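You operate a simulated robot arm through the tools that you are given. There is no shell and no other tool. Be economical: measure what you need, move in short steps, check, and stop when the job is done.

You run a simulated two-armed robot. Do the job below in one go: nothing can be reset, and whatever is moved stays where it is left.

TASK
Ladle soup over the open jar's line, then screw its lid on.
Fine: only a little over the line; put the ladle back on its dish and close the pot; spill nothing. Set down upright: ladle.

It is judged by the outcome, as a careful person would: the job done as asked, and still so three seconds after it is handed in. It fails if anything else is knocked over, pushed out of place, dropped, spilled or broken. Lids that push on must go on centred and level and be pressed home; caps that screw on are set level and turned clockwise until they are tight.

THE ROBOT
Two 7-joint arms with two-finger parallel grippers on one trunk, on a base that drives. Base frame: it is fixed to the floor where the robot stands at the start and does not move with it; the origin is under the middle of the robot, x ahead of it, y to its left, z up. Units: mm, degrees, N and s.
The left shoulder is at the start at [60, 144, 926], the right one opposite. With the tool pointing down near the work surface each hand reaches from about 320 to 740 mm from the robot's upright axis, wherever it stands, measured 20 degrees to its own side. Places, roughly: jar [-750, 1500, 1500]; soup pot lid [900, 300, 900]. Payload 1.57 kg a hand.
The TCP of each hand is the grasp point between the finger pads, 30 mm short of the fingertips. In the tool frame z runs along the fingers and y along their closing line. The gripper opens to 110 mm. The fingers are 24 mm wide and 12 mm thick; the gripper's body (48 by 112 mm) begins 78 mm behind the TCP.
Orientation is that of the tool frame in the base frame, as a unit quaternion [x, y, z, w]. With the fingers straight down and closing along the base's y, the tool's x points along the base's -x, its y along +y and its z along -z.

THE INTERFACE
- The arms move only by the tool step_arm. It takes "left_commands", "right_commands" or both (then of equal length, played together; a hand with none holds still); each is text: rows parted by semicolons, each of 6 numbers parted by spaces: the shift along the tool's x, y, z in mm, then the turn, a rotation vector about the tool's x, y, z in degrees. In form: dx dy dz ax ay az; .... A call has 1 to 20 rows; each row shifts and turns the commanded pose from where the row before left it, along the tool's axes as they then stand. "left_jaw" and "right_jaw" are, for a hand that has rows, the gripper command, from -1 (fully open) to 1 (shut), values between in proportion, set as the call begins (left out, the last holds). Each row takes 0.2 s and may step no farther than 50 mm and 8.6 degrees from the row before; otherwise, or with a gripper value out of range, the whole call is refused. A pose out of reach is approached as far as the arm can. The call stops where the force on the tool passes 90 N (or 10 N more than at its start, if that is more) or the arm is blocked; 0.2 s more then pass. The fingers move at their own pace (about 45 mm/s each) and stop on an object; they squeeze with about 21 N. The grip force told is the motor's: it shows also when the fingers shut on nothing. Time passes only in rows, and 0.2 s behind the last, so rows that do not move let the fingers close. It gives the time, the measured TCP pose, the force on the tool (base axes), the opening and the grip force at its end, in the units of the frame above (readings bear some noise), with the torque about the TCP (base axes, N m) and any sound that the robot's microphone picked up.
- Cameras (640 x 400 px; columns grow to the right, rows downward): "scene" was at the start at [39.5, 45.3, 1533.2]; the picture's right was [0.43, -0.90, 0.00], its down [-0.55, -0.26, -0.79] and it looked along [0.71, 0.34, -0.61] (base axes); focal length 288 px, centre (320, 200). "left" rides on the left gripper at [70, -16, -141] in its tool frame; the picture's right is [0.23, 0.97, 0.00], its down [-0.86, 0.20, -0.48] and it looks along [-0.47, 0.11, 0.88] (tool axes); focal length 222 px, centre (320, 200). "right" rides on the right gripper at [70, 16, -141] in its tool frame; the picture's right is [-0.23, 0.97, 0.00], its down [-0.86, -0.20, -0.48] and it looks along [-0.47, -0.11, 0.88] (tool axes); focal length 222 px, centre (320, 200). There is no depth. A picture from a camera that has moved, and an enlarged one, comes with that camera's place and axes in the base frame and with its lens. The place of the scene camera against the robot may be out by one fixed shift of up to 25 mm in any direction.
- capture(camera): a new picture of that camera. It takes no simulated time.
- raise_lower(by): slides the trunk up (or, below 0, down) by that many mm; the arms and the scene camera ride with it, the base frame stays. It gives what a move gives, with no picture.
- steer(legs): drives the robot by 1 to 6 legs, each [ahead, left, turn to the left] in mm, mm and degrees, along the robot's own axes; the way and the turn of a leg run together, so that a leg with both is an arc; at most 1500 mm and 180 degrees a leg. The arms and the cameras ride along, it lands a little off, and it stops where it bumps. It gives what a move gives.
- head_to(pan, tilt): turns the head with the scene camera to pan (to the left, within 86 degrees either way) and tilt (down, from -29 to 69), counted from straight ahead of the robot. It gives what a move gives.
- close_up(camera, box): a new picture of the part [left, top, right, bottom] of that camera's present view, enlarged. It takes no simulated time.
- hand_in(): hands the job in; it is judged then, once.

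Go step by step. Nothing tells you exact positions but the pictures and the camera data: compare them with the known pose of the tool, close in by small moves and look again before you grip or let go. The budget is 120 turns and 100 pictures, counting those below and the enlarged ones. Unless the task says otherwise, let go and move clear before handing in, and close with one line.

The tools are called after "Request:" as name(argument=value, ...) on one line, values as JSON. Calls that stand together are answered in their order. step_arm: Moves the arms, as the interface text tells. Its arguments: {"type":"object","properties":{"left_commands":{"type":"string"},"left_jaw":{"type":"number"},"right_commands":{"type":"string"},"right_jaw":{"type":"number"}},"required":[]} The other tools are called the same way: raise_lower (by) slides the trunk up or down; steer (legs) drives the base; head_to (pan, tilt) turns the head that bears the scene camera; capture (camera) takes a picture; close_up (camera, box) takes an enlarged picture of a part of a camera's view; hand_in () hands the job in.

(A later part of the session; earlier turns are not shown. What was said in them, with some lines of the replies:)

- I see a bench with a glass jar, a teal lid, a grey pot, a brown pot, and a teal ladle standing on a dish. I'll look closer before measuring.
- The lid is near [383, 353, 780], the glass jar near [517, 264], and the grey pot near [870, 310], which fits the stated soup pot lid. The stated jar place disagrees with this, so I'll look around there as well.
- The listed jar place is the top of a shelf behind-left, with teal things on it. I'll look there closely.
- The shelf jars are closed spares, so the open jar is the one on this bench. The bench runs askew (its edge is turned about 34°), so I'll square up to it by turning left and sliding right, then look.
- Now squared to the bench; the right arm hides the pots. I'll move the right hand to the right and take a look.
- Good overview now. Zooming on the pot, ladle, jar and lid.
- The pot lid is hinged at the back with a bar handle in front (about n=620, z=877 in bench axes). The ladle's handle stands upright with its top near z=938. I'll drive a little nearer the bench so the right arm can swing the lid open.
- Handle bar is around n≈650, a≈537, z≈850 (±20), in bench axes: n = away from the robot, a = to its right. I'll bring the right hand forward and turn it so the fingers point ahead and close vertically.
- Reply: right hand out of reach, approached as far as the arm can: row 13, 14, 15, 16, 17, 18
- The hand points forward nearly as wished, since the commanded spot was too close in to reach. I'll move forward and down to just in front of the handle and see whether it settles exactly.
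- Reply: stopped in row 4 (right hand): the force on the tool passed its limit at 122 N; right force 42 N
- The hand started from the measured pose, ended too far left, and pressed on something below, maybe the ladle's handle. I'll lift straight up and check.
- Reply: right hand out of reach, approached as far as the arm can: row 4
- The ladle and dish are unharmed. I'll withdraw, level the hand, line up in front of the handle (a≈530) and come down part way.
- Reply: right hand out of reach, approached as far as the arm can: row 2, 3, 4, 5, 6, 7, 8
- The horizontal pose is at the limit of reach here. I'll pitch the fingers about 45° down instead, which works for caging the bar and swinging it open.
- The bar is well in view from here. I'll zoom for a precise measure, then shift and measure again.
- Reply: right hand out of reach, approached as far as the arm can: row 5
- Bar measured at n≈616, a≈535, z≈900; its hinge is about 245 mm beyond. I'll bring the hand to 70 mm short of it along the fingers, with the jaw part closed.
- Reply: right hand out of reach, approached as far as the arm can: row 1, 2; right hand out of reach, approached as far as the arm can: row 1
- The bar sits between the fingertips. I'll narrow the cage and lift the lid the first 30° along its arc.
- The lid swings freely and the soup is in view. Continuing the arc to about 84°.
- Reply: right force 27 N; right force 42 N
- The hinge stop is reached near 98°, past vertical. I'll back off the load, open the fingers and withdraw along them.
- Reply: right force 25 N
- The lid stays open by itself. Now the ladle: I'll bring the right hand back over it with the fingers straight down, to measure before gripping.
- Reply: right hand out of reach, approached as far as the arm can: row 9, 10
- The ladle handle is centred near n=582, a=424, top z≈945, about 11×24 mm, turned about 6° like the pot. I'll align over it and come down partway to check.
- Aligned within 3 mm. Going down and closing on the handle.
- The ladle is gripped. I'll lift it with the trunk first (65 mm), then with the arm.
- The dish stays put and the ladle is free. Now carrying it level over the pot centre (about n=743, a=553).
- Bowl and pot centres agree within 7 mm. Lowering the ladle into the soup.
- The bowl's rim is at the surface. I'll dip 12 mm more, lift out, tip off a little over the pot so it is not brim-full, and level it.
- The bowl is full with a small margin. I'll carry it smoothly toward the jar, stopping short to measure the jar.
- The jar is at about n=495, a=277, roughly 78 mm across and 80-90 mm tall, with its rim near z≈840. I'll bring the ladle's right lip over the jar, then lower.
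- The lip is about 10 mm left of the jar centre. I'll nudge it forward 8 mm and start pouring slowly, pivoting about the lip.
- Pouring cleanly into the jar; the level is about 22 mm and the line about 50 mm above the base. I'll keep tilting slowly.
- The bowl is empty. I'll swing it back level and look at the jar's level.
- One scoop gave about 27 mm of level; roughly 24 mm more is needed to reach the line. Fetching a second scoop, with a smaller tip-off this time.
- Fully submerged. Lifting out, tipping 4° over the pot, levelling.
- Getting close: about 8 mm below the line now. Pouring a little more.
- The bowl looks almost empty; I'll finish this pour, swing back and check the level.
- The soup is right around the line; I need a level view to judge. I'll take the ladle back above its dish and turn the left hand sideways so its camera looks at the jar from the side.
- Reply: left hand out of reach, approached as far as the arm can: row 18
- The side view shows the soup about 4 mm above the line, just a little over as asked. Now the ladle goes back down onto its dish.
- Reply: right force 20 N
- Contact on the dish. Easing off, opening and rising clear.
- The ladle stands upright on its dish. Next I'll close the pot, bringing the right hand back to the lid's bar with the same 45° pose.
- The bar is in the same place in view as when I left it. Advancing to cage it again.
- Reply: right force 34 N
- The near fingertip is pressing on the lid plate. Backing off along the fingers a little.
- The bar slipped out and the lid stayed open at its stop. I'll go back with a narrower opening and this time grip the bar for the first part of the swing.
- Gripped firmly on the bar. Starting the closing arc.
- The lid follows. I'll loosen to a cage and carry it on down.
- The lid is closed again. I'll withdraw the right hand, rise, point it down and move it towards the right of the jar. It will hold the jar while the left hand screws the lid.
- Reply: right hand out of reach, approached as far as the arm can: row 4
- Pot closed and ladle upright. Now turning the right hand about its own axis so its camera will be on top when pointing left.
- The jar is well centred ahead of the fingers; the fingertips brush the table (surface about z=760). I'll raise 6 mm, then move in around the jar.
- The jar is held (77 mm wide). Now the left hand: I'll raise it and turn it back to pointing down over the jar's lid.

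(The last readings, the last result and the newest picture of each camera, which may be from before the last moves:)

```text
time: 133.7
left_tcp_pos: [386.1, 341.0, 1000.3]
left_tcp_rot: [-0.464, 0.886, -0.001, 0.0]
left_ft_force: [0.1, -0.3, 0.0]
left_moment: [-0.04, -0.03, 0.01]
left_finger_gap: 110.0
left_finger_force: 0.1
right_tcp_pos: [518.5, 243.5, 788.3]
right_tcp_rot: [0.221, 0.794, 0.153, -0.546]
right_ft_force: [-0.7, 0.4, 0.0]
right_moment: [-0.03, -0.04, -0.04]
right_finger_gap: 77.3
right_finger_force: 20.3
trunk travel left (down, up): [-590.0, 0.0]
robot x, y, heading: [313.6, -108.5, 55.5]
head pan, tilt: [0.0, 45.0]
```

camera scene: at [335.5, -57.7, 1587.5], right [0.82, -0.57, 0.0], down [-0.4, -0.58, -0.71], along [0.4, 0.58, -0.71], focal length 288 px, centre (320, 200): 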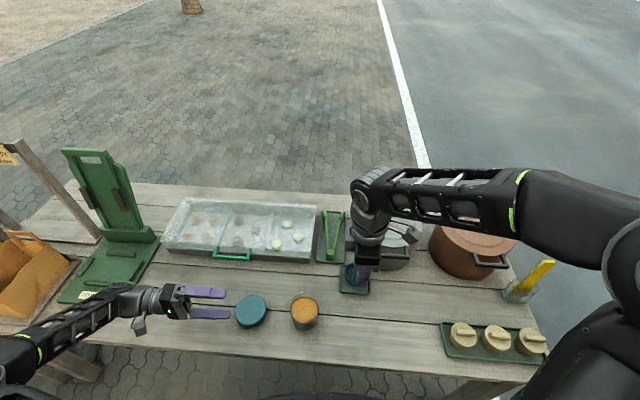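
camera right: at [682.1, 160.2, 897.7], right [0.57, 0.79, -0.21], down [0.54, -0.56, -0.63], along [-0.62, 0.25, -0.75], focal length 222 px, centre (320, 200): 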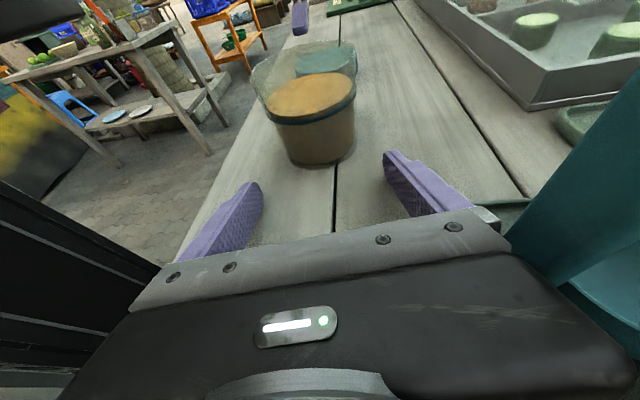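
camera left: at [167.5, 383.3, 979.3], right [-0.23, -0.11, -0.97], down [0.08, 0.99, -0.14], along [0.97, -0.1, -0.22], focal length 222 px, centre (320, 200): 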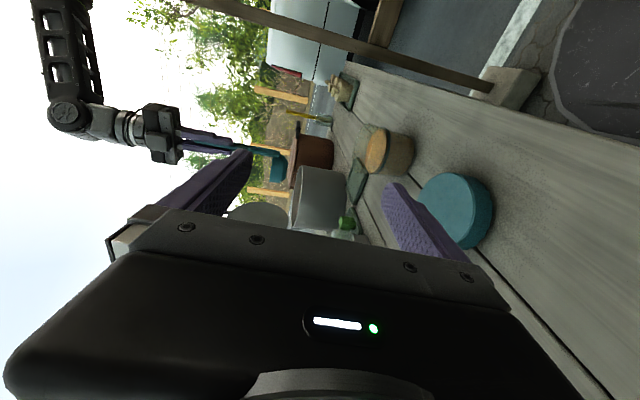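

Request:
step_arm(left_commands="0 0 0 0 0 -8.5;0 0 0 0 0 -8.5;0 0 0 0 0 -8.5;0 0 0 0 0 -8.5;0 0 0 0 0 -8.5;0 0 0 0 0 -8.5;0 0 0 0 0 -8.5;0 0 0 0 0 -8.5;0 0 0 0 0 -8.5;0 0 0 0 0 -8.5;0 0 0 0 0 0")

Request:
capture(camera="left")

```text
time: 136.1
left_tcp_pos: [386.7, 340.4, 1000.5]
left_tcp_rot: [0.941, -0.338, -0.001, -0.001]
left_ft_force: [0.5, 0.6, -0.4]
left_moment: [-0.01, 0.0, 0.0]
left_finger_gap: 110.0
left_finger_force: 0.2
right_tcp_pos: [518.9, 245.3, 789.3]
right_tcp_rot: [0.22, 0.794, 0.153, -0.546]
right_ft_force: [1.0, -0.1, 0.4]
right_moment: [-0.05, 0.02, 0.01]
right_finger_gap: 77.3
right_finger_force: 21.4
trunk travel left (down, up): [-590.0, 0.0]
robot x, y, heading: [309.5, -105.5, 55.3]
head pan, tilt: [0.0, 45.0]
```

```text
8 pictures are left
camera left: at [449.3, 309.3, 1141.3], right [-0.45, -0.9, 0.0], down [-0.79, 0.39, 0.48], along [-0.43, 0.21, -0.88], focal length 222 px, centre (320, 200)
```

left: 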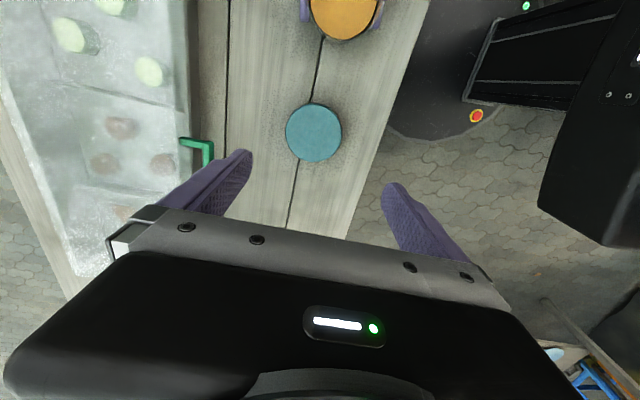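

Lid measured at n=509, a=119, about 89 mm wide. Centring over it and lowering to grip its rim.

Request:
step_arm(left_commands="-6.7 -8.7 0 0 0 0;0 0 40 0 0 0;0 0 40 0 0 0;0 0 40 0 0 0;0 0 40 0 0 0;0 0 20 0 0 0;0 0 10 0 0 0;0 0 8 0 0 0;0 0 5 0 0 0;0 0 0 0 0 0")

Request:
step_arm(left_commands="0 0 0 0 0 0;0 0 0 0 0 0;0 0 0 0 0 0", left_jaw=1)

```text
time: 138.3
left_tcp_pos: [387.3, 351.7, 797.0]
left_tcp_rot: [0.941, -0.339, 0.001, 0.0]
left_ft_force: [-0.2, -0.5, 0.8]
left_moment: [-0.02, 0.0, 0.0]
left_finger_gap: 109.9
left_finger_force: 0.1
right_tcp_pos: [518.9, 242.9, 788.3]
right_tcp_rot: [0.22, 0.794, 0.153, -0.546]
right_ft_force: [0.0, -0.5, 0.0]
right_moment: [-0.04, 0.01, 0.0]
right_finger_gap: 77.2
right_finger_force: 21.2
trunk travel left (down, up): [-590.0, 0.0]
robot x, y, heading: [313.7, -110.8, 55.2]
head pan, tilt: [0.0, 45.0]
```

```text
time: 139.1
left_tcp_pos: [388.0, 352.5, 796.7]
left_tcp_rot: [0.94, -0.34, 0.001, 0.001]
left_ft_force: [-0.2, 0.3, -0.3]
left_moment: [-0.02, -0.01, 0.0]
left_finger_gap: 87.4
left_finger_force: 21.0
right_tcp_pos: [518.3, 244.5, 788.8]
right_tcp_rot: [0.22, 0.793, 0.153, -0.547]
right_ft_force: [0.6, -0.2, -0.3]
right_moment: [-0.06, 0.0, 0.01]
right_finger_gap: 77.3
right_finger_force: 21.2
trunk travel left (down, up): [-590.0, 0.0]
robot x, y, heading: [314.8, -107.5, 55.2]
head pan, tilt: [0.0, 45.0]
```

Lid gripped (87 mm). Lifting it and moving partway toward the jar for a precise look.

Request:
step_arm(left_commands="0 0 -15 0 0 0;0 0 -30 0 0 0;0 0 -35 0 0 0;0 0 -30 0 0 0;27.3 2.5 0 0 0 0;27.3 2.5 0 0 0 0;27.3 2.5 0 0 0 0;0 0 0 0 0 0")

Request:
close_up(camera="left", box=[208, 0, 432, 140])

```text
time: 140.9
left_tcp_pos: [445.1, 291.9, 905.6]
left_tcp_rot: [0.941, -0.339, 0.0, 0.0]
left_ft_force: [0.3, 0.4, -1.2]
left_moment: [0.02, 0.0, -0.02]
left_finger_gap: 87.2
left_finger_force: 21.2
right_tcp_pos: [518.7, 245.4, 788.2]
right_tcp_rot: [0.22, 0.793, 0.153, -0.547]
right_ft_force: [0.5, -0.2, 0.1]
right_moment: [-0.02, -0.05, -0.01]
right_finger_gap: 77.2
right_finger_force: 20.7
trunk travel left (down, up): [-590.0, 0.0]
robot x, y, heading: [318.5, -108.6, 55.1]
head pan, tilt: [0.0, 45.0]
```

```text
2.86 times, centred on (320, 70) of left
camera zoom: at [507.7, 260.7, 1047.5], right [-0.45, -0.89, 0.0], down [-0.79, 0.39, 0.48], along [-0.43, 0.21, -0.88], focal length 635 px, centre (320, 571)
```

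zoom: 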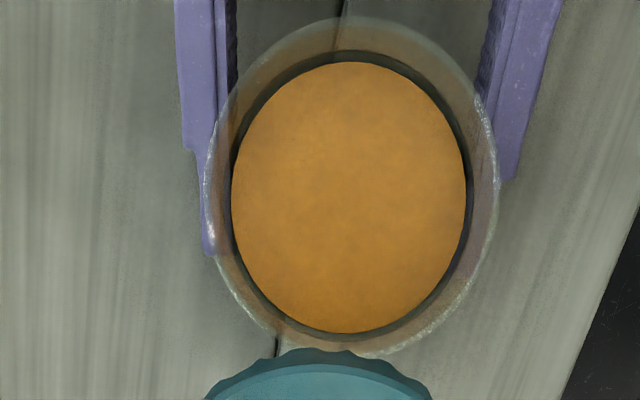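

Clear view: the jar centre is 76 mm to the right and 9.5 mm forward of the hand (rim 78 mm across). Moving over it and lowering until touch.

Request:
step_arm(left_commands="25 -3.2 0 0 0 0;25 -3.2 0 0 0 0;25 -3.1 0 0 0 0;0 0 0 0 0 0;0 0 10 0 0 0;0 0 9 0 0 0;0 0 0 0 0 0")

Request:
step_arm(left_commands="0 0 2 0 0 0;0 0 2 0 0 0;0 0 2 0 0 0;0 0 0 0 0 0")

```text
time: 142.5
left_tcp_pos: [511.2, 252.7, 887.7]
left_tcp_rot: [0.941, -0.339, -0.001, 0.0]
left_ft_force: [0.1, 0.4, -0.1]
left_moment: [-0.02, 0.01, -0.03]
left_finger_gap: 87.4
left_finger_force: 20.8
right_tcp_pos: [519.0, 245.1, 788.4]
right_tcp_rot: [0.221, 0.794, 0.154, -0.545]
right_ft_force: [-0.9, 0.6, -0.6]
right_moment: [-0.02, -0.01, -0.05]
right_finger_gap: 77.4
right_finger_force: 21.1
trunk travel left (down, up): [-590.0, 0.0]
robot x, y, heading: [315.3, -106.9, 55.3]
head pan, tilt: [0.0, 45.0]
```

```text
time: 143.5
left_tcp_pos: [510.9, 252.3, 883.4]
left_tcp_rot: [0.941, -0.34, 0.0, 0.0]
left_ft_force: [-0.1, -0.5, -0.1]
left_moment: [-0.02, 0.02, 0.02]
left_finger_gap: 87.6
left_finger_force: 21.3
right_tcp_pos: [519.6, 244.2, 789.6]
right_tcp_rot: [0.22, 0.794, 0.153, -0.546]
right_ft_force: [0.3, -0.6, -0.1]
right_moment: [-0.06, 0.0, 0.01]
right_finger_gap: 77.0
right_finger_force: 21.3
trunk travel left (down, up): [-590.0, 0.0]
robot x, y, heading: [314.4, -105.2, 55.2]
head pan, tilt: [0.0, 45.0]
```

Request:
step_arm(left_commands="0 0 2 0 0 0;0 0 2 0 0 0;0 0 2 0 0 0;0 0 0 0 0 0")

Request:
step_arm(left_commands="0 0 2 0 0 0;0 0 2 0 0 0;0 0 0 0 0 0")

```text
time: 144.5
left_tcp_pos: [511.0, 253.1, 874.4]
left_tcp_rot: [0.941, -0.339, -0.001, 0.0]
left_ft_force: [0.3, 0.3, 0.1]
left_moment: [0.03, 0.03, -0.02]
left_finger_gap: 87.5
left_finger_force: 21.6
right_tcp_pos: [519.4, 244.5, 788.0]
right_tcp_rot: [0.221, 0.794, 0.154, -0.545]
right_ft_force: [0.0, 0.2, -0.7]
right_moment: [-0.03, 0.02, 0.01]
right_finger_gap: 77.1
right_finger_force: 21.2
trunk travel left (down, up): [-590.0, 0.0]
robot x, y, heading: [316.0, -107.8, 55.4]
head pan, tilt: [0.0, 45.0]
```

```text
time: 145.3
left_tcp_pos: [509.0, 253.2, 872.5]
left_tcp_rot: [0.941, -0.339, 0.0, -0.001]
left_ft_force: [0.8, 0.1, -0.9]
left_moment: [0.02, -0.01, -0.03]
left_finger_gap: 87.6
left_finger_force: 21.0
right_tcp_pos: [518.5, 243.3, 788.3]
right_tcp_rot: [0.221, 0.794, 0.153, -0.546]
right_ft_force: [0.2, -0.2, 0.4]
right_moment: [-0.01, 0.01, 0.03]
right_finger_gap: 77.2
right_finger_force: 21.2
trunk travel left (down, up): [-590.0, 0.0]
robot x, y, heading: [312.9, -106.2, 55.4]
head pan, tilt: [0.0, 45.0]
```

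No contact yet; the lid's skirt is passing over the rim. Continuing in small steps.

Request:
step_arm(left_commands="0 0 2 0 0 0;0 0 2 0 0 0;0 0 0 0 0 0")

Request:
step_arm(left_commands="0 0 1.5 0 0 0;0 0 1.5 0 0 0;0 0 0 0 0 0")

```text
time: 146.1
left_tcp_pos: [510.3, 253.2, 868.2]
left_tcp_rot: [0.94, -0.341, 0.001, -0.001]
left_ft_force: [-3.0, -8.6, 38.6]
left_moment: [-0.41, 0.71, -0.07]
left_finger_gap: 87.4
left_finger_force: 21.3
right_tcp_pos: [519.7, 243.7, 787.9]
right_tcp_rot: [0.221, 0.794, 0.154, -0.545]
right_ft_force: [-0.7, 11.0, -14.0]
right_moment: [-0.31, -0.1, -0.01]
right_finger_gap: 77.4
right_finger_force: 20.6
trunk travel left (down, up): [-590.0, 0.0]
robot x, y, heading: [314.2, -104.8, 55.3]
head pan, tilt: [0.0, 45.0]
```

```text
time: 146.8
left_tcp_pos: [510.3, 252.0, 868.6]
left_tcp_rot: [0.94, -0.34, 0.002, -0.001]
left_ft_force: [-9.5, -1.4, 43.9]
left_moment: [-1.58, 1.31, -0.21]
left_finger_gap: 87.5
left_finger_force: 20.6
right_tcp_pos: [519.9, 243.5, 789.7]
right_tcp_rot: [0.221, 0.793, 0.156, -0.545]
right_ft_force: [3.8, -0.8, 6.5]
right_moment: [-0.02, 0.38, 0.17]
right_finger_gap: 77.8
right_finger_force: 20.8
trunk travel left (down, up): [-590.0, 0.0]
robot x, y, heading: [316.1, -108.9, 55.2]
head pan, tilt: [0.0, 45.0]
stopped in row 3 (left hand): the force on the tool passed its limit at 92 N (the readings are from after the stop); the commanded pose is now the measured one
```

Firm contact at z≈868. Easing off, then checking that the lid sits level and centred.

Request:
step_arm(left_commands="0 0 -0.8 0 0 0;0 0 0 0 0 0")

Request:
close_up(camera="right", box=[200, 20, 456, 180])

```text
time: 147.4
left_tcp_pos: [510.1, 251.1, 868.5]
left_tcp_rot: [0.94, -0.34, 0.003, -0.002]
left_ft_force: [-5.5, -0.7, 41.0]
left_moment: [-1.55, 1.19, -0.01]
left_finger_gap: 87.2
left_finger_force: 20.9
right_tcp_pos: [520.3, 243.9, 788.9]
right_tcp_rot: [0.221, 0.794, 0.156, -0.544]
right_ft_force: [5.0, -0.8, 10.2]
right_moment: [0.08, 0.24, 0.03]
right_finger_gap: 77.4
right_finger_force: 21.1
trunk travel left (down, up): [-590.0, 0.0]
robot x, y, heading: [314.3, -108.6, 55.3]
head pan, tilt: [0.0, 45.0]
```

```text
2.50 times, centred on (328, 100) of right
camera zoom: at [619.1, 202.0, 905.8], right [0.58, 0.79, -0.21], down [0.54, -0.56, -0.63], along [-0.61, 0.25, -0.75], focal length 555 px, centre (300, 450)
```

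zoom: 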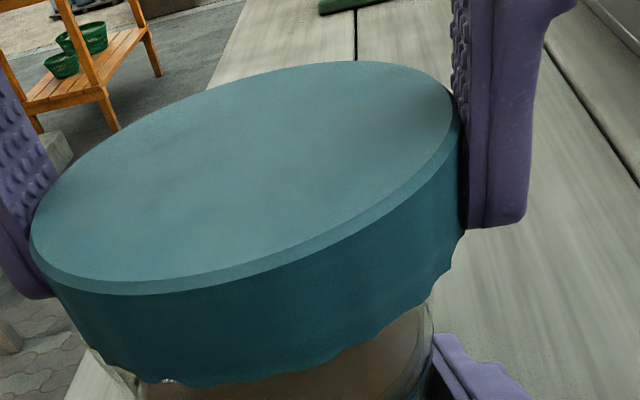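

The lid is on and centred, but I'm pressing too hard. I'll ease off to a light force.

Request:
step_arm(left_commands="0 0 -1 0 0 0;0 0 0 0 0 0")

Request:
step_arm(left_commands="0 0 -0.7 0 0 0;0 0 0 0 0 0")

```text
time: 148.0
left_tcp_pos: [511.4, 250.6, 869.6]
left_tcp_rot: [0.94, -0.34, 0.002, -0.001]
left_ft_force: [-1.4, 1.5, 29.9]
left_moment: [-1.08, 0.82, -0.05]
left_finger_gap: 87.5
left_finger_force: 21.0
right_tcp_pos: [519.1, 243.2, 789.2]
right_tcp_rot: [0.22, 0.794, 0.154, -0.545]
right_ft_force: [3.2, -1.3, 14.1]
right_moment: [0.09, 0.24, 0.06]
right_finger_gap: 77.5
right_finger_force: 20.8
trunk travel left (down, up): [-590.0, 0.0]
robot x, y, heading: [316.0, -108.9, 55.4]
head pan, tilt: [0.0, 45.0]
```

```text
time: 148.6
left_tcp_pos: [509.5, 252.1, 868.7]
left_tcp_rot: [0.94, -0.34, 0.001, -0.001]
left_ft_force: [0.9, 0.3, 15.6]
left_moment: [-0.53, 0.33, -0.04]
left_finger_gap: 87.4
left_finger_force: 21.0
right_tcp_pos: [519.4, 244.7, 788.6]
right_tcp_rot: [0.221, 0.794, 0.155, -0.545]
right_ft_force: [-0.7, -1.8, 14.4]
right_moment: [0.0, 0.16, 0.06]
right_finger_gap: 77.1
right_finger_force: 20.6
trunk travel left (down, up): [-590.0, 0.0]
robot x, y, heading: [316.2, -107.8, 55.4]
head pan, tilt: [0.0, 45.0]
```

Light pressure now. Turning the lid clockwise.

Request:
step_arm(left_commands="0 0 0 0 0 6;0 0 0 0 0 6;0 0 0 0 0 6;0 0 0 0 0 6;0 0 0 0 0 6;0 0 0 0 0 6;0 0 0 0 0 0")

```text
time: 150.2
left_tcp_pos: [510.4, 251.9, 869.3]
left_tcp_rot: [0.789, -0.615, 0.001, -0.001]
left_ft_force: [-1.0, -1.3, 0.7]
left_moment: [-0.01, 0.02, 0.02]
left_finger_gap: 87.5
left_finger_force: 20.8
right_tcp_pos: [519.8, 244.2, 787.2]
right_tcp_rot: [0.221, 0.794, 0.155, -0.544]
right_ft_force: [-2.0, 0.5, 5.6]
right_moment: [0.08, 0.26, 0.03]
right_finger_gap: 77.1
right_finger_force: 20.8
trunk travel left (down, up): [-590.0, 0.0]
robot x, y, heading: [312.9, -104.6, 55.4]
head pan, tilt: [0.0, 45.0]
```

Request:
step_arm(left_commands="0 0 0.3 0 0 6;0 0 0.2 0 0 6;0 0 0.1 0 0 6;0 0 0.1 0 0 6;0 0 0.1 0 0 6;0 0 0.1 0 0 6;0 0 0 0 0 0")

```text
time: 151.8
left_tcp_pos: [510.5, 251.6, 867.5]
left_tcp_rot: [-0.559, 0.829, -0.002, 0.001]
left_ft_force: [-2.1, -8.3, 5.9]
left_moment: [-0.05, 0.1, 0.13]
left_finger_gap: 87.2
left_finger_force: 20.7
right_tcp_pos: [520.6, 245.4, 787.8]
right_tcp_rot: [0.222, 0.794, 0.155, -0.544]
right_ft_force: [2.4, 8.5, 0.1]
right_moment: [-0.38, 0.02, -0.21]
right_finger_gap: 77.3
right_finger_force: 20.9
trunk travel left (down, up): [-590.0, 0.0]
robot x, y, heading: [315.7, -107.2, 54.8]
head pan, tilt: [0.0, 45.0]
```

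The lid and jar are engaging (small resisting torque). Continuing.

Request:
step_arm(left_commands="0 0 0.1 0 0 6;0 0 0.1 0 0 6;0 0 0.1 0 0 6;0 0 0.1 0 0 6;0 0 0.1 0 0 6;0 0 0.1 0 0 6;0 0 0.1 0 0 6;0 0 0.1 0 0 6;0 0 0 0 0 0")

```text
time: 153.8
left_tcp_pos: [511.7, 253.2, 867.6]
left_tcp_rot: [-0.176, 0.984, 0.0, 0.001]
left_ft_force: [-5.5, -3.2, 5.6]
left_moment: [0.07, 0.18, 0.14]
left_finger_gap: 87.5
left_finger_force: 21.6
right_tcp_pos: [521.0, 244.7, 787.9]
right_tcp_rot: [0.222, 0.795, 0.154, -0.544]
right_ft_force: [7.9, 4.2, 0.2]
right_moment: [-0.07, 0.16, -0.32]
right_finger_gap: 76.9
right_finger_force: 20.7
trunk travel left (down, up): [-590.0, 0.0]
robot x, y, heading: [316.9, -107.2, 55.4]
head pan, tilt: [0.0, 45.0]
```

Request:
step_arm(left_commands="0 0 0.1 0 0 6;0 0 0.1 0 0 6;0 0 0.1 0 0 6;0 0 0.1 0 0 6;0 0 0.1 0 0 6;0 0 0.1 0 0 6;0 0 0.1 0 0 6;0 0 0.1 0 0 6;0 0 0 0 0 0")

```text
time: 155.8
left_tcp_pos: [511.1, 252.6, 866.9]
left_tcp_rot: [0.24, 0.971, 0.001, 0.002]
left_ft_force: [-6.9, -1.5, 7.6]
left_moment: [0.2, 0.04, 0.09]
left_finger_gap: 87.4
left_finger_force: 20.7
right_tcp_pos: [520.7, 244.2, 788.1]
right_tcp_rot: [0.222, 0.794, 0.155, -0.545]
right_ft_force: [7.2, 1.3, 0.9]
right_moment: [0.03, 0.46, -0.14]
right_finger_gap: 77.0
right_finger_force: 20.6
trunk travel left (down, up): [-590.0, 0.0]
robot x, y, heading: [315.1, -110.2, 55.4]
head pan, tilt: [0.0, 45.0]
```

Request:
step_arm(left_commands="0 0 0.1 0 0 6;0 0 0.1 0 0 6;0 0 0.1 0 0 6;0 0 0.1 0 0 6;0 0 0.1 0 0 6;0 0 0.1 0 0 6;0 0 0 0 0 0")

```text
time: 157.4
left_tcp_pos: [511.7, 252.0, 866.4]
left_tcp_rot: [0.529, 0.849, 0.0, 0.002]
left_ft_force: [-9.4, -11.9, -2.0]
left_moment: [-0.4, 0.32, 0.0]
left_finger_gap: 87.5
left_finger_force: 20.7
right_tcp_pos: [519.9, 246.0, 788.3]
right_tcp_rot: [0.222, 0.794, 0.155, -0.544]
right_ft_force: [8.3, 11.2, -0.5]
right_moment: [-0.51, 0.34, -0.16]
right_finger_gap: 76.8
right_finger_force: 21.0
trunk travel left (down, up): [-590.0, 0.0]
robot x, y, heading: [316.9, -107.3, 55.1]
head pan, tilt: [0.0, 45.0]
```

Request:
step_arm(left_commands="0 0 0.2 0 0 6;0 0 0.15 0 0 6;0 0 0.1 0 0 6;0 0 0.1 0 0 6;0 0 0.1 0 0 6;0 0 0.1 0 0 6;0 0 0 0 0 0")

```text
time: 159.0
left_tcp_pos: [510.0, 253.9, 865.5]
left_tcp_rot: [0.766, 0.643, 0.001, 0.001]
left_ft_force: [-9.3, -14.4, 0.4]
left_moment: [-0.52, 0.35, -0.06]
left_finger_gap: 87.5
left_finger_force: 21.3
right_tcp_pos: [520.2, 244.2, 787.0]
right_tcp_rot: [0.221, 0.795, 0.154, -0.544]
right_ft_force: [9.6, 16.3, -0.1]
right_moment: [-0.57, 0.26, -0.2]
right_finger_gap: 76.9
right_finger_force: 20.7
trunk travel left (down, up): [-590.0, 0.0]
robot x, y, heading: [316.4, -107.2, 55.2]
head pan, tilt: [0.0, 45.0]
```

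Request:
step_arm(left_commands="0 0 0.1 0 0 6;0 0 0.1 0 0 6;0 0 0.1 0 0 6;0 0 0.1 0 0 6;0 0 0.1 0 0 6;0 0 0 0 0 0")

```text
time: 160.4
left_tcp_pos: [511.9, 253.4, 865.2]
left_tcp_rot: [0.906, 0.424, 0.002, 0.001]
left_ft_force: [-8.5, -13.1, 2.2]
left_moment: [-0.38, 0.1, -0.03]
left_finger_gap: 87.3
left_finger_force: 21.2
right_tcp_pos: [521.4, 244.5, 787.3]
right_tcp_rot: [0.221, 0.795, 0.154, -0.544]
right_ft_force: [9.8, 14.2, -1.1]
right_moment: [-0.51, 0.4, -0.21]
right_finger_gap: 76.9
right_finger_force: 20.9
trunk travel left (down, up): [-590.0, 0.0]
robot x, y, heading: [314.6, -107.4, 55.6]
head pan, tilt: [0.0, 45.0]
```

Request:
step_arm(left_commands="0 0 0.1 0 0 6;0 0 0.1 0 0 6;0 0 0.1 0 0 6;0 0 0.1 0 0 6;0 0 0.1 0 0 6;0 0 0 0 0 0")

```text
time: 161.8
left_tcp_pos: [512.3, 253.1, 864.0]
left_tcp_rot: [0.985, 0.175, 0.002, 0.001]
left_ft_force: [-1.5, -15.8, 10.8]
left_moment: [-0.71, -0.15, -0.03]
left_finger_gap: 87.3
left_finger_force: 21.1
right_tcp_pos: [519.4, 244.3, 787.6]
right_tcp_rot: [0.222, 0.795, 0.154, -0.543]
right_ft_force: [2.3, 15.5, -4.0]
right_moment: [-0.51, -0.01, -0.14]
right_finger_gap: 76.6
right_finger_force: 21.1
trunk travel left (down, up): [-590.0, 0.0]
robot x, y, heading: [311.3, -106.6, 55.5]
head pan, tilt: [0.0, 45.0]
```

Request:
step_arm(left_commands="0 0 0.05 0 0 6;0 0 0.05 0 0 6;0 0 0.05 0 0 6;0 0 0.05 0 0 6;0 0 0.05 0 0 6;0 0 0.05 0 0 6;0 0 0 0 0 0")

```text
time: 163.4
left_tcp_pos: [510.2, 252.4, 863.5]
left_tcp_rot: [0.99, -0.138, 0.001, 0.001]
left_ft_force: [-6.8, -7.2, 4.1]
left_moment: [-0.4, 0.21, -0.02]
left_finger_gap: 87.2
left_finger_force: 21.2
right_tcp_pos: [520.2, 245.3, 788.0]
right_tcp_rot: [0.222, 0.794, 0.155, -0.544]
right_ft_force: [7.7, 5.4, 0.9]
right_moment: [-0.13, -0.01, -0.14]
right_finger_gap: 76.1
right_finger_force: 21.2
trunk travel left (down, up): [-590.0, 0.0]
robot x, y, heading: [314.9, -111.6, 55.3]
head pan, tilt: [0.0, 45.0]
```

Request:
step_arm(left_commands="0 0 0.05 0 0 6;0 0 0.05 0 0 6;0 0 0.05 0 0 6;0 0 0.05 0 0 6;0 0 0.05 0 0 6;0 0 0.05 0 0 6;0 0 0 0 0 0")

```text
time: 165.0
left_tcp_pos: [510.1, 252.5, 864.5]
left_tcp_rot: [0.987, -0.16, 0.002, -0.002]
left_ft_force: [-10.2, -10.0, -0.3]
left_moment: [-0.36, 0.28, 0.04]
left_finger_gap: 87.3
left_finger_force: 20.8
left hand out of reach, approached as far as the arm can: row 1, 2, 3, 4, 5, 6
right_tcp_pos: [520.6, 245.6, 787.7]
right_tcp_rot: [0.222, 0.794, 0.155, -0.545]
right_ft_force: [9.3, 11.2, -0.8]
right_moment: [-0.42, 0.45, -0.14]
right_finger_gap: 75.5
right_finger_force: 21.3
trunk travel left (down, up): [-590.0, 0.0]
robot x, y, heading: [311.9, -109.1, 55.5]
head pan, tilt: [0.0, 45.0]
```

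Wrist limit reached after about 340°; the lid isn't tight yet. I'll open, rise, turn the hand back and regrip.

Request:
step_arm(left_commands="0 0 0 0 0 0;0 0 0 0 0 0;0 0 0 0 0 0;0 0 -20 0 0 0;0 0 -20 0 0 0;0 0 0 0 0 -8.5;0 0 0 0 0 -8.5;0 0 0 0 0 -8.5;0 0 0 0 0 -8.5;0 0 0 0 0 -8.5;0 0 0 0 0 -8.5;0 0 0 0 0 -8.5;0 0 0 0 0 -8.5;0 0 0 0 0 -8.5;0 0 0 0 0 -8.5;0 0 0 0 0 -8.5;0 0 0 0 0 -8.5;0 0 0 0 0 -8.5;0 0 0 0 0 -8.5;0 0 0 0 0 -8.5", left_jaw=-1)

Request:
step_arm(left_commands="0 0 0 0 0 -8.5;0 0 0 0 0 -8.5;0 0 0 0 0 -8.5;0 0 0 0 0 -8.5;0 0 0 0 0 -8.5;0 0 0 0 0 -8.5;0 0 0 0 0 -8.5;0 0 0 0 0 -8.5;0 0 0 0 0 -8.5;0 0 0 0 0 -8.5;0 0 0 0 0 -8.5;0 0 0 0 0 -8.5;0 0 0 0 0 -8.5;0 0 0 0 0 -8.5;0 0 0 0 0 -8.5;0 0 0 0 0 -8.5;0 0 0 0 0 -8.5;0 0 0 0 0 -8.5;0 0 0 0 0 0")

Request:
capture(camera="scene")

```text
time: 169.2
left_tcp_pos: [511.4, 253.1, 902.4]
left_tcp_rot: [0.579, 0.815, 0.002, 0.002]
left_ft_force: [0.0, 0.2, -0.4]
left_moment: [0.01, 0.02, 0.01]
left_finger_gap: 109.9
left_finger_force: 0.0
right_tcp_pos: [519.9, 243.7, 787.3]
right_tcp_rot: [0.222, 0.794, 0.154, -0.544]
right_ft_force: [1.0, 0.0, 0.0]
right_moment: [0.02, -0.05, 0.01]
right_finger_gap: 75.6
right_finger_force: 20.9
trunk travel left (down, up): [-590.0, 0.0]
robot x, y, heading: [313.0, -110.2, 55.0]
head pan, tilt: [0.0, 45.0]
```

```text
time: 173.2
left_tcp_pos: [512.3, 253.2, 903.4]
left_tcp_rot: [-0.657, 0.754, 0.0, 0.003]
left_ft_force: [0.0, 0.2, 0.2]
left_moment: [0.05, 0.01, 0.0]
left_finger_gap: 110.1
left_finger_force: 0.1
right_tcp_pos: [519.3, 245.0, 787.3]
right_tcp_rot: [0.222, 0.794, 0.155, -0.544]
right_ft_force: [0.0, 0.0, -0.1]
right_moment: [-0.04, -0.01, -0.03]
right_finger_gap: 75.3
right_finger_force: 21.2
trunk travel left (down, up): [-590.0, 0.0]
robot x, y, heading: [309.6, -107.8, 55.5]
head pan, tilt: [0.0, 45.0]
```

```text
5 pictures are left
camera scene: at [335.5, -57.4, 1587.5], right [0.82, -0.57, 0.0], down [-0.4, -0.58, -0.71], along [0.4, 0.58, -0.71], focal length 288 px, centre (320, 200)
```

scene: 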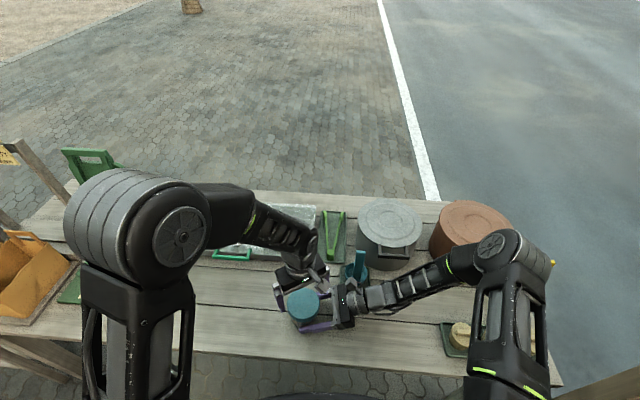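

The lid sits on the jar. Lowering, regripping and continuing to turn.

Request:
step_arm(left_commands="0 0 20 0 0 0;0 0 19 0 0 0;0 0 0 0 0 0")

Request:
step_arm(left_commands="0 0 0 0 0 0;0 0 0 0 0 0;0 0 0 0 0 0;0 0 0 0 0 6;0 0 0 0 0 6;0 0 0.05 0 0 6;0 0 0.05 0 0 6;0 0 0.05 0 0 6;0 0 0 0 0 0", left_jaw=1)

```text
time: 174.0
left_tcp_pos: [510.5, 254.1, 863.8]
left_tcp_rot: [-0.657, 0.754, 0.0, 0.003]
left_ft_force: [0.2, 0.7, -0.7]
left_moment: [-0.04, 0.01, 0.0]
left_finger_gap: 110.2
left_finger_force: 0.1
right_tcp_pos: [519.9, 244.0, 788.0]
right_tcp_rot: [0.222, 0.794, 0.155, -0.544]
right_ft_force: [-0.1, -0.2, 0.0]
right_moment: [-0.04, -0.02, 0.03]
right_finger_gap: 75.4
right_finger_force: 21.1
trunk travel left (down, up): [-590.0, 0.0]
robot x, y, heading: [316.1, -109.3, 55.3]
head pan, tilt: [0.0, 45.0]
```

```text
time: 176.0
left_tcp_pos: [510.2, 253.7, 864.8]
left_tcp_rot: [-0.439, 0.899, 0.0, 0.003]
left_ft_force: [-3.5, -4.5, 0.5]
left_moment: [-0.12, 0.07, 0.79]
left_finger_gap: 86.7
left_finger_force: 21.2
right_tcp_pos: [520.3, 243.6, 788.2]
right_tcp_rot: [0.222, 0.794, 0.154, -0.544]
right_ft_force: [2.4, 3.9, -1.7]
right_moment: [-0.27, 0.08, -0.82]
right_finger_gap: 76.3
right_finger_force: 21.2
trunk travel left (down, up): [-590.0, 0.0]
robot x, y, heading: [317.4, -110.1, 55.0]
head pan, tilt: [0.0, 45.0]
```

Torque is rising (0.8 N·m), so it's tightening. Turning further.

Request:
step_arm(left_commands="0 0 0 0 0 5;0 0 0 0 0 5;0 0 0 0 0 5;0 0 0 0 0 5;0 0 0 0 0 0")

```text
time: 177.2
left_tcp_pos: [510.7, 254.3, 861.8]
left_tcp_rot: [-0.275, 0.961, 0.0, 0.002]
left_ft_force: [-9.0, -3.4, 1.6]
left_moment: [-0.07, 0.25, 0.25]
left_finger_gap: 86.6
left_finger_force: 20.9
right_tcp_pos: [521.9, 245.4, 787.0]
right_tcp_rot: [0.221, 0.794, 0.154, -0.545]
right_ft_force: [9.6, 3.7, -0.6]
right_moment: [-0.29, 0.34, -0.35]
right_finger_gap: 75.6
right_finger_force: 20.9
trunk travel left (down, up): [-590.0, 0.0]
robot x, y, heading: [318.5, -109.4, 55.5]
head pan, tilt: [0.0, 45.0]
```

Request:
step_arm(left_commands="0 0 0.05 0 0 5;0 0 0.05 0 0 5;0 0 0.05 0 0 5;0 0 0.05 0 0 5;0 0 0.05 0 0 5;0 0 0.05 0 0 5;0 0 0.05 0 0 5;0 0 0.05 0 0 5;0 0 0 0 0 0")

```text
time: 179.2
left_tcp_pos: [511.8, 251.8, 863.4]
left_tcp_rot: [0.07, 0.998, 0.002, 0.003]
left_ft_force: [-4.3, -8.6, 9.8]
left_moment: [-0.41, 0.19, 0.71]
left_finger_gap: 87.1
left_finger_force: 21.0
right_tcp_pos: [520.3, 245.4, 787.3]
right_tcp_rot: [0.221, 0.794, 0.154, -0.545]
right_ft_force: [8.3, 9.7, -3.3]
right_moment: [-0.47, 0.01, -0.72]
right_finger_gap: 75.0
right_finger_force: 20.5
trunk travel left (down, up): [-590.0, 0.0]
robot x, y, heading: [312.8, -105.9, 55.4]
head pan, tilt: [0.0, 45.0]
```

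Request:
close_up(camera="right", box=[200, 20, 456, 180])

```text
2.50 times, centred on (328, 100) of right
camera zoom: at [620.0, 203.6, 904.2], right [0.58, 0.79, -0.21], down [0.54, -0.56, -0.63], along [-0.61, 0.25, -0.75], focal length 555 px, centre (300, 450)
```

zoom: 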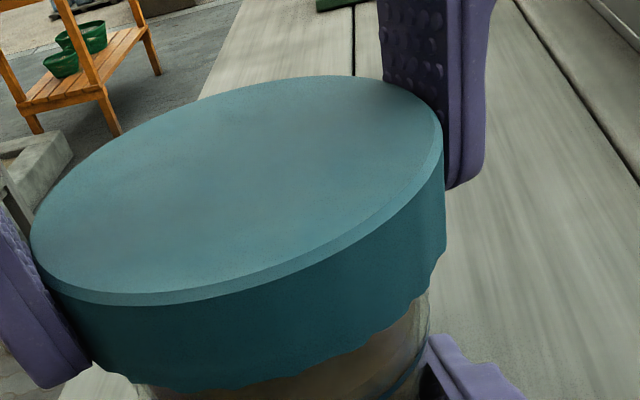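

Request:
step_arm(left_commands="0 0 0 0 0 6;0 0 0 0 0 6;0 0 0 0 0 6;0 0 0 0 0 6;0 0 0 0 0 0")

```text
time: 180.4
left_tcp_pos: [510.9, 253.3, 862.3]
left_tcp_rot: [0.276, 0.961, 0.002, 0.002]
left_ft_force: [-10.9, -19.4, 17.7]
left_moment: [-0.72, 0.52, 0.41]
left_finger_gap: 86.4
left_finger_force: 20.9
right_tcp_pos: [522.6, 246.0, 787.3]
right_tcp_rot: [0.223, 0.795, 0.155, -0.543]
right_ft_force: [12.7, 18.6, -12.1]
right_moment: [-0.91, 0.0, -0.75]
right_finger_gap: 76.6
right_finger_force: 20.6
trunk travel left (down, up): [-590.0, 0.0]
robot x, y, heading: [311.2, -111.3, 55.2]
head pan, tilt: [0.0, 45.0]
```

It no longer descends and the torque holds at about 0.7-0.8 N·m with the jar beginning to slip in the grip, so the lid is tight. Releasing with the left hand first and rising.

Request:
step_arm(left_commands="0 0 0 0 0 0;0 0 0 0 0 0;0 0 0 0 0 0;0 0 -25 0 0 0;0 0 -40 0 0 0;0 0 -40 0 0 0;0 0 -40 0 0 0;0 0 0 0 0 0", left_jaw=-1)

Request:
close_up(camera="right", box=[200, 20, 456, 180])

```text
time: 182.2
left_tcp_pos: [511.8, 254.2, 1008.6]
left_tcp_rot: [0.275, 0.961, 0.002, 0.001]
left_ft_force: [0.9, -0.4, -0.2]
left_moment: [-0.03, 0.02, -0.02]
left_finger_gap: 109.9
left_finger_force: 0.1
right_tcp_pos: [519.4, 245.1, 788.2]
right_tcp_rot: [0.223, 0.794, 0.155, -0.544]
right_ft_force: [-1.1, 0.3, -2.7]
right_moment: [-0.03, -0.08, 0.01]
right_finger_gap: 76.4
right_finger_force: 21.2
trunk travel left (down, up): [-590.0, 0.0]
robot x, y, heading: [315.2, -107.5, 55.1]
head pan, tilt: [0.0, 45.0]
```

```text
2.50 times, centred on (328, 100) of right
camera zoom: at [620.2, 203.8, 904.1], right [0.58, 0.79, -0.21], down [0.54, -0.56, -0.63], along [-0.61, 0.25, -0.75], focal length 555 px, centre (300, 450)
```

zoom: 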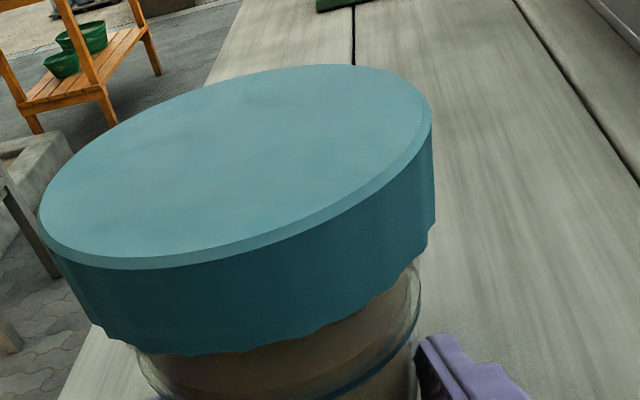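

The jar may be hanging slightly in the right hand, so I'll lower it a touch until the table takes it before letting go.

Request:
step_arm(right_commands="-0.9 0 0.4 0 0 0;0 0 0 0 0 0")

Request:
step_arm(right_commands="-0.9 0 0.4 0 0 0;0 0 0 0 0 0")

```text
time: 182.8
left_tcp_pos: [511.9, 253.1, 1008.9]
left_tcp_rot: [0.275, 0.961, 0.003, 0.001]
left_ft_force: [-0.6, 0.1, -0.5]
left_moment: [-0.01, -0.03, 0.02]
left_finger_gap: 109.9
left_finger_force: 0.0
right_tcp_pos: [520.7, 245.1, 786.9]
right_tcp_rot: [0.221, 0.794, 0.154, -0.545]
right_ft_force: [-0.4, -1.0, 2.5]
right_moment: [-0.06, -0.1, 0.01]
right_finger_gap: 76.4
right_finger_force: 21.0
trunk travel left (down, up): [-590.0, 0.0]
robot x, y, heading: [315.0, -108.0, 55.3]
head pan, tilt: [0.0, 45.0]
```

```text
time: 183.4
left_tcp_pos: [511.9, 252.4, 1007.6]
left_tcp_rot: [0.275, 0.961, 0.002, 0.002]
left_ft_force: [-0.1, 0.3, 0.5]
left_moment: [-0.03, 0.03, -0.04]
left_finger_gap: 110.0
left_finger_force: 0.0
right_tcp_pos: [520.4, 245.0, 786.5]
right_tcp_rot: [0.221, 0.794, 0.155, -0.544]
right_ft_force: [1.9, -2.2, 9.1]
right_moment: [-0.23, -0.08, 0.07]
right_finger_gap: 76.6
right_finger_force: 20.4
trunk travel left (down, up): [-590.0, 0.0]
robot x, y, heading: [311.8, -107.7, 55.1]
head pan, tilt: [0.0, 45.0]
```

The table carries the jar now. Opening the right hand and backing out along the way it came.

Request:
step_arm(right_commands="0 0 0 0 0 0;0 0 0 0 0 0;3 0 -1 0 0 0;0 0 0 0 0 0", right_jaw=-0.89)

Request:
step_arm(right_commands="-9.2 -1.6 -24 0 0 0;-9.2 -1.6 -24 0 0 0;-9.2 -1.6 -24 0 0 0;-9 -1.6 -24 0 0 0;0 0 0 0 0 0")

Request:
capture(camera="right")

```text
time: 184.4
left_tcp_pos: [511.8, 253.5, 1008.4]
left_tcp_rot: [0.275, 0.961, 0.002, 0.001]
left_ft_force: [1.6, 0.9, -0.4]
left_moment: [0.0, -0.02, -0.02]
left_finger_gap: 109.9
left_finger_force: 0.1
right_tcp_pos: [520.9, 246.0, 788.8]
right_tcp_rot: [0.221, 0.794, 0.154, -0.545]
right_ft_force: [0.3, -0.4, 0.4]
right_moment: [-0.01, 0.03, 0.04]
right_finger_gap: 104.0
right_finger_force: 0.0
trunk travel left (down, up): [-590.0, 0.0]
robot x, y, heading: [314.3, -106.5, 55.5]
head pan, tilt: [0.0, 45.0]
```

```text
time: 185.6
left_tcp_pos: [511.3, 253.1, 1008.9]
left_tcp_rot: [0.275, 0.962, 0.003, 0.002]
left_ft_force: [-0.3, 0.3, 0.4]
left_moment: [0.03, 0.01, 0.01]
left_finger_gap: 110.2
left_finger_force: 0.1
right_tcp_pos: [605.2, 187.3, 789.9]
right_tcp_rot: [0.222, 0.794, 0.155, -0.544]
right_ft_force: [0.6, -0.1, -0.6]
right_moment: [-0.03, 0.01, -0.01]
right_finger_gap: 104.0
right_finger_force: 0.0
trunk travel left (down, up): [-590.0, 0.0]
robot x, y, heading: [314.7, -104.4, 55.2]
head pan, tilt: [0.0, 45.0]
```

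```text
2 pictures are left
camera right: at [704.6, 146.4, 907.0], right [0.58, 0.79, -0.21], down [0.54, -0.56, -0.63], along [-0.61, 0.25, -0.75], focal length 222 px, centre (320, 200)
```

right: 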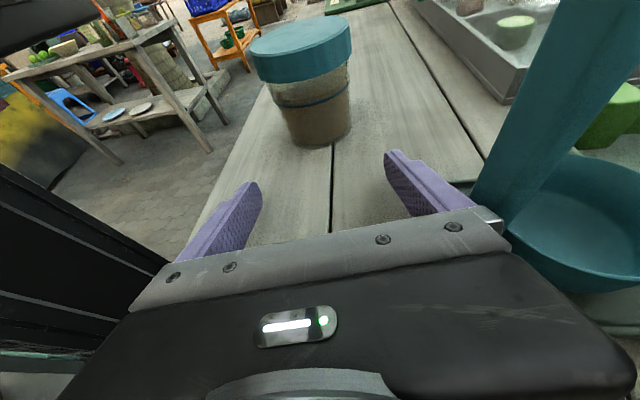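

The jar stands upright with its lid level and seated like the closed spare jars. Raising the right hand clear, away from the ladle.

Request:
step_arm(right_commands="0 -6 0 0 0 0;28 0 -10 0 0 0;37.6 0 -14 0 0 0;37.6 0 -14 0 0 0;37.6 0 -14 0 0 0;37.6 0 -14 0 0 0;0 -10 -30 0 0 0;0 0 0 0 0 0")

Request:
step_arm(left_commands="0 0 -20 0 0 0;0 0 -20 0 0 0;0 0 0 0 0 0;0 0 0 0 0 0;0 0 0 0 0 0")

Request:
capture(camera="scene")

```text
time: 187.4
left_tcp_pos: [510.9, 253.5, 1007.7]
left_tcp_rot: [0.276, 0.961, 0.002, 0.003]
left_ft_force: [-0.1, 0.1, 0.2]
left_moment: [-0.01, 0.03, 0.01]
left_finger_gap: 109.9
left_finger_force: 0.1
right_tcp_pos: [615.7, 160.8, 990.6]
right_tcp_rot: [0.222, 0.794, 0.154, -0.544]
right_ft_force: [-0.3, 0.0, 0.0]
right_moment: [-0.01, -0.01, -0.01]
right_finger_gap: 104.0
right_finger_force: 0.0
trunk travel left (down, up): [-590.0, 0.0]
robot x, y, heading: [311.6, -110.6, 55.1]
head pan, tilt: [0.0, 45.0]
```

```text
time: 188.6
left_tcp_pos: [510.1, 253.2, 1050.9]
left_tcp_rot: [0.275, 0.961, 0.002, 0.002]
left_ft_force: [0.7, -0.5, 0.1]
left_moment: [-0.03, 0.02, -0.02]
left_finger_gap: 110.2
left_finger_force: 0.1
right_tcp_pos: [615.1, 160.6, 992.0]
right_tcp_rot: [0.222, 0.794, 0.155, -0.544]
right_ft_force: [-0.3, 0.3, -0.4]
right_moment: [0.01, 0.03, 0.01]
right_finger_gap: 104.2
right_finger_force: 0.0
trunk travel left (down, up): [-590.0, 0.0]
robot x, y, heading: [313.0, -111.2, 55.2]
head pan, tilt: [0.0, 45.0]
```

```text
1 pictures are left
camera scene: at [335.4, -57.6, 1587.5], right [0.82, -0.57, 0.0], down [-0.4, -0.58, -0.71], along [0.4, 0.58, -0.71], focal length 288 px, centre (320, 200)
```

scene: 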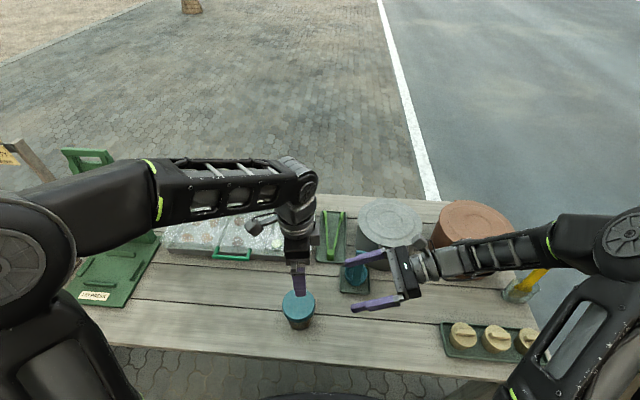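

The jar stands closed with its lid on, the pot is shut, the ladle is on its dish, and both hands are clear. Handing in.

Request:
hand_in()

```text
The job is handed in.
```

The jar is filled about 4 mm over its line and its lid is screwed tight. The ladle is upright on its dish, the pot is closed, and I saw nothing spilled.
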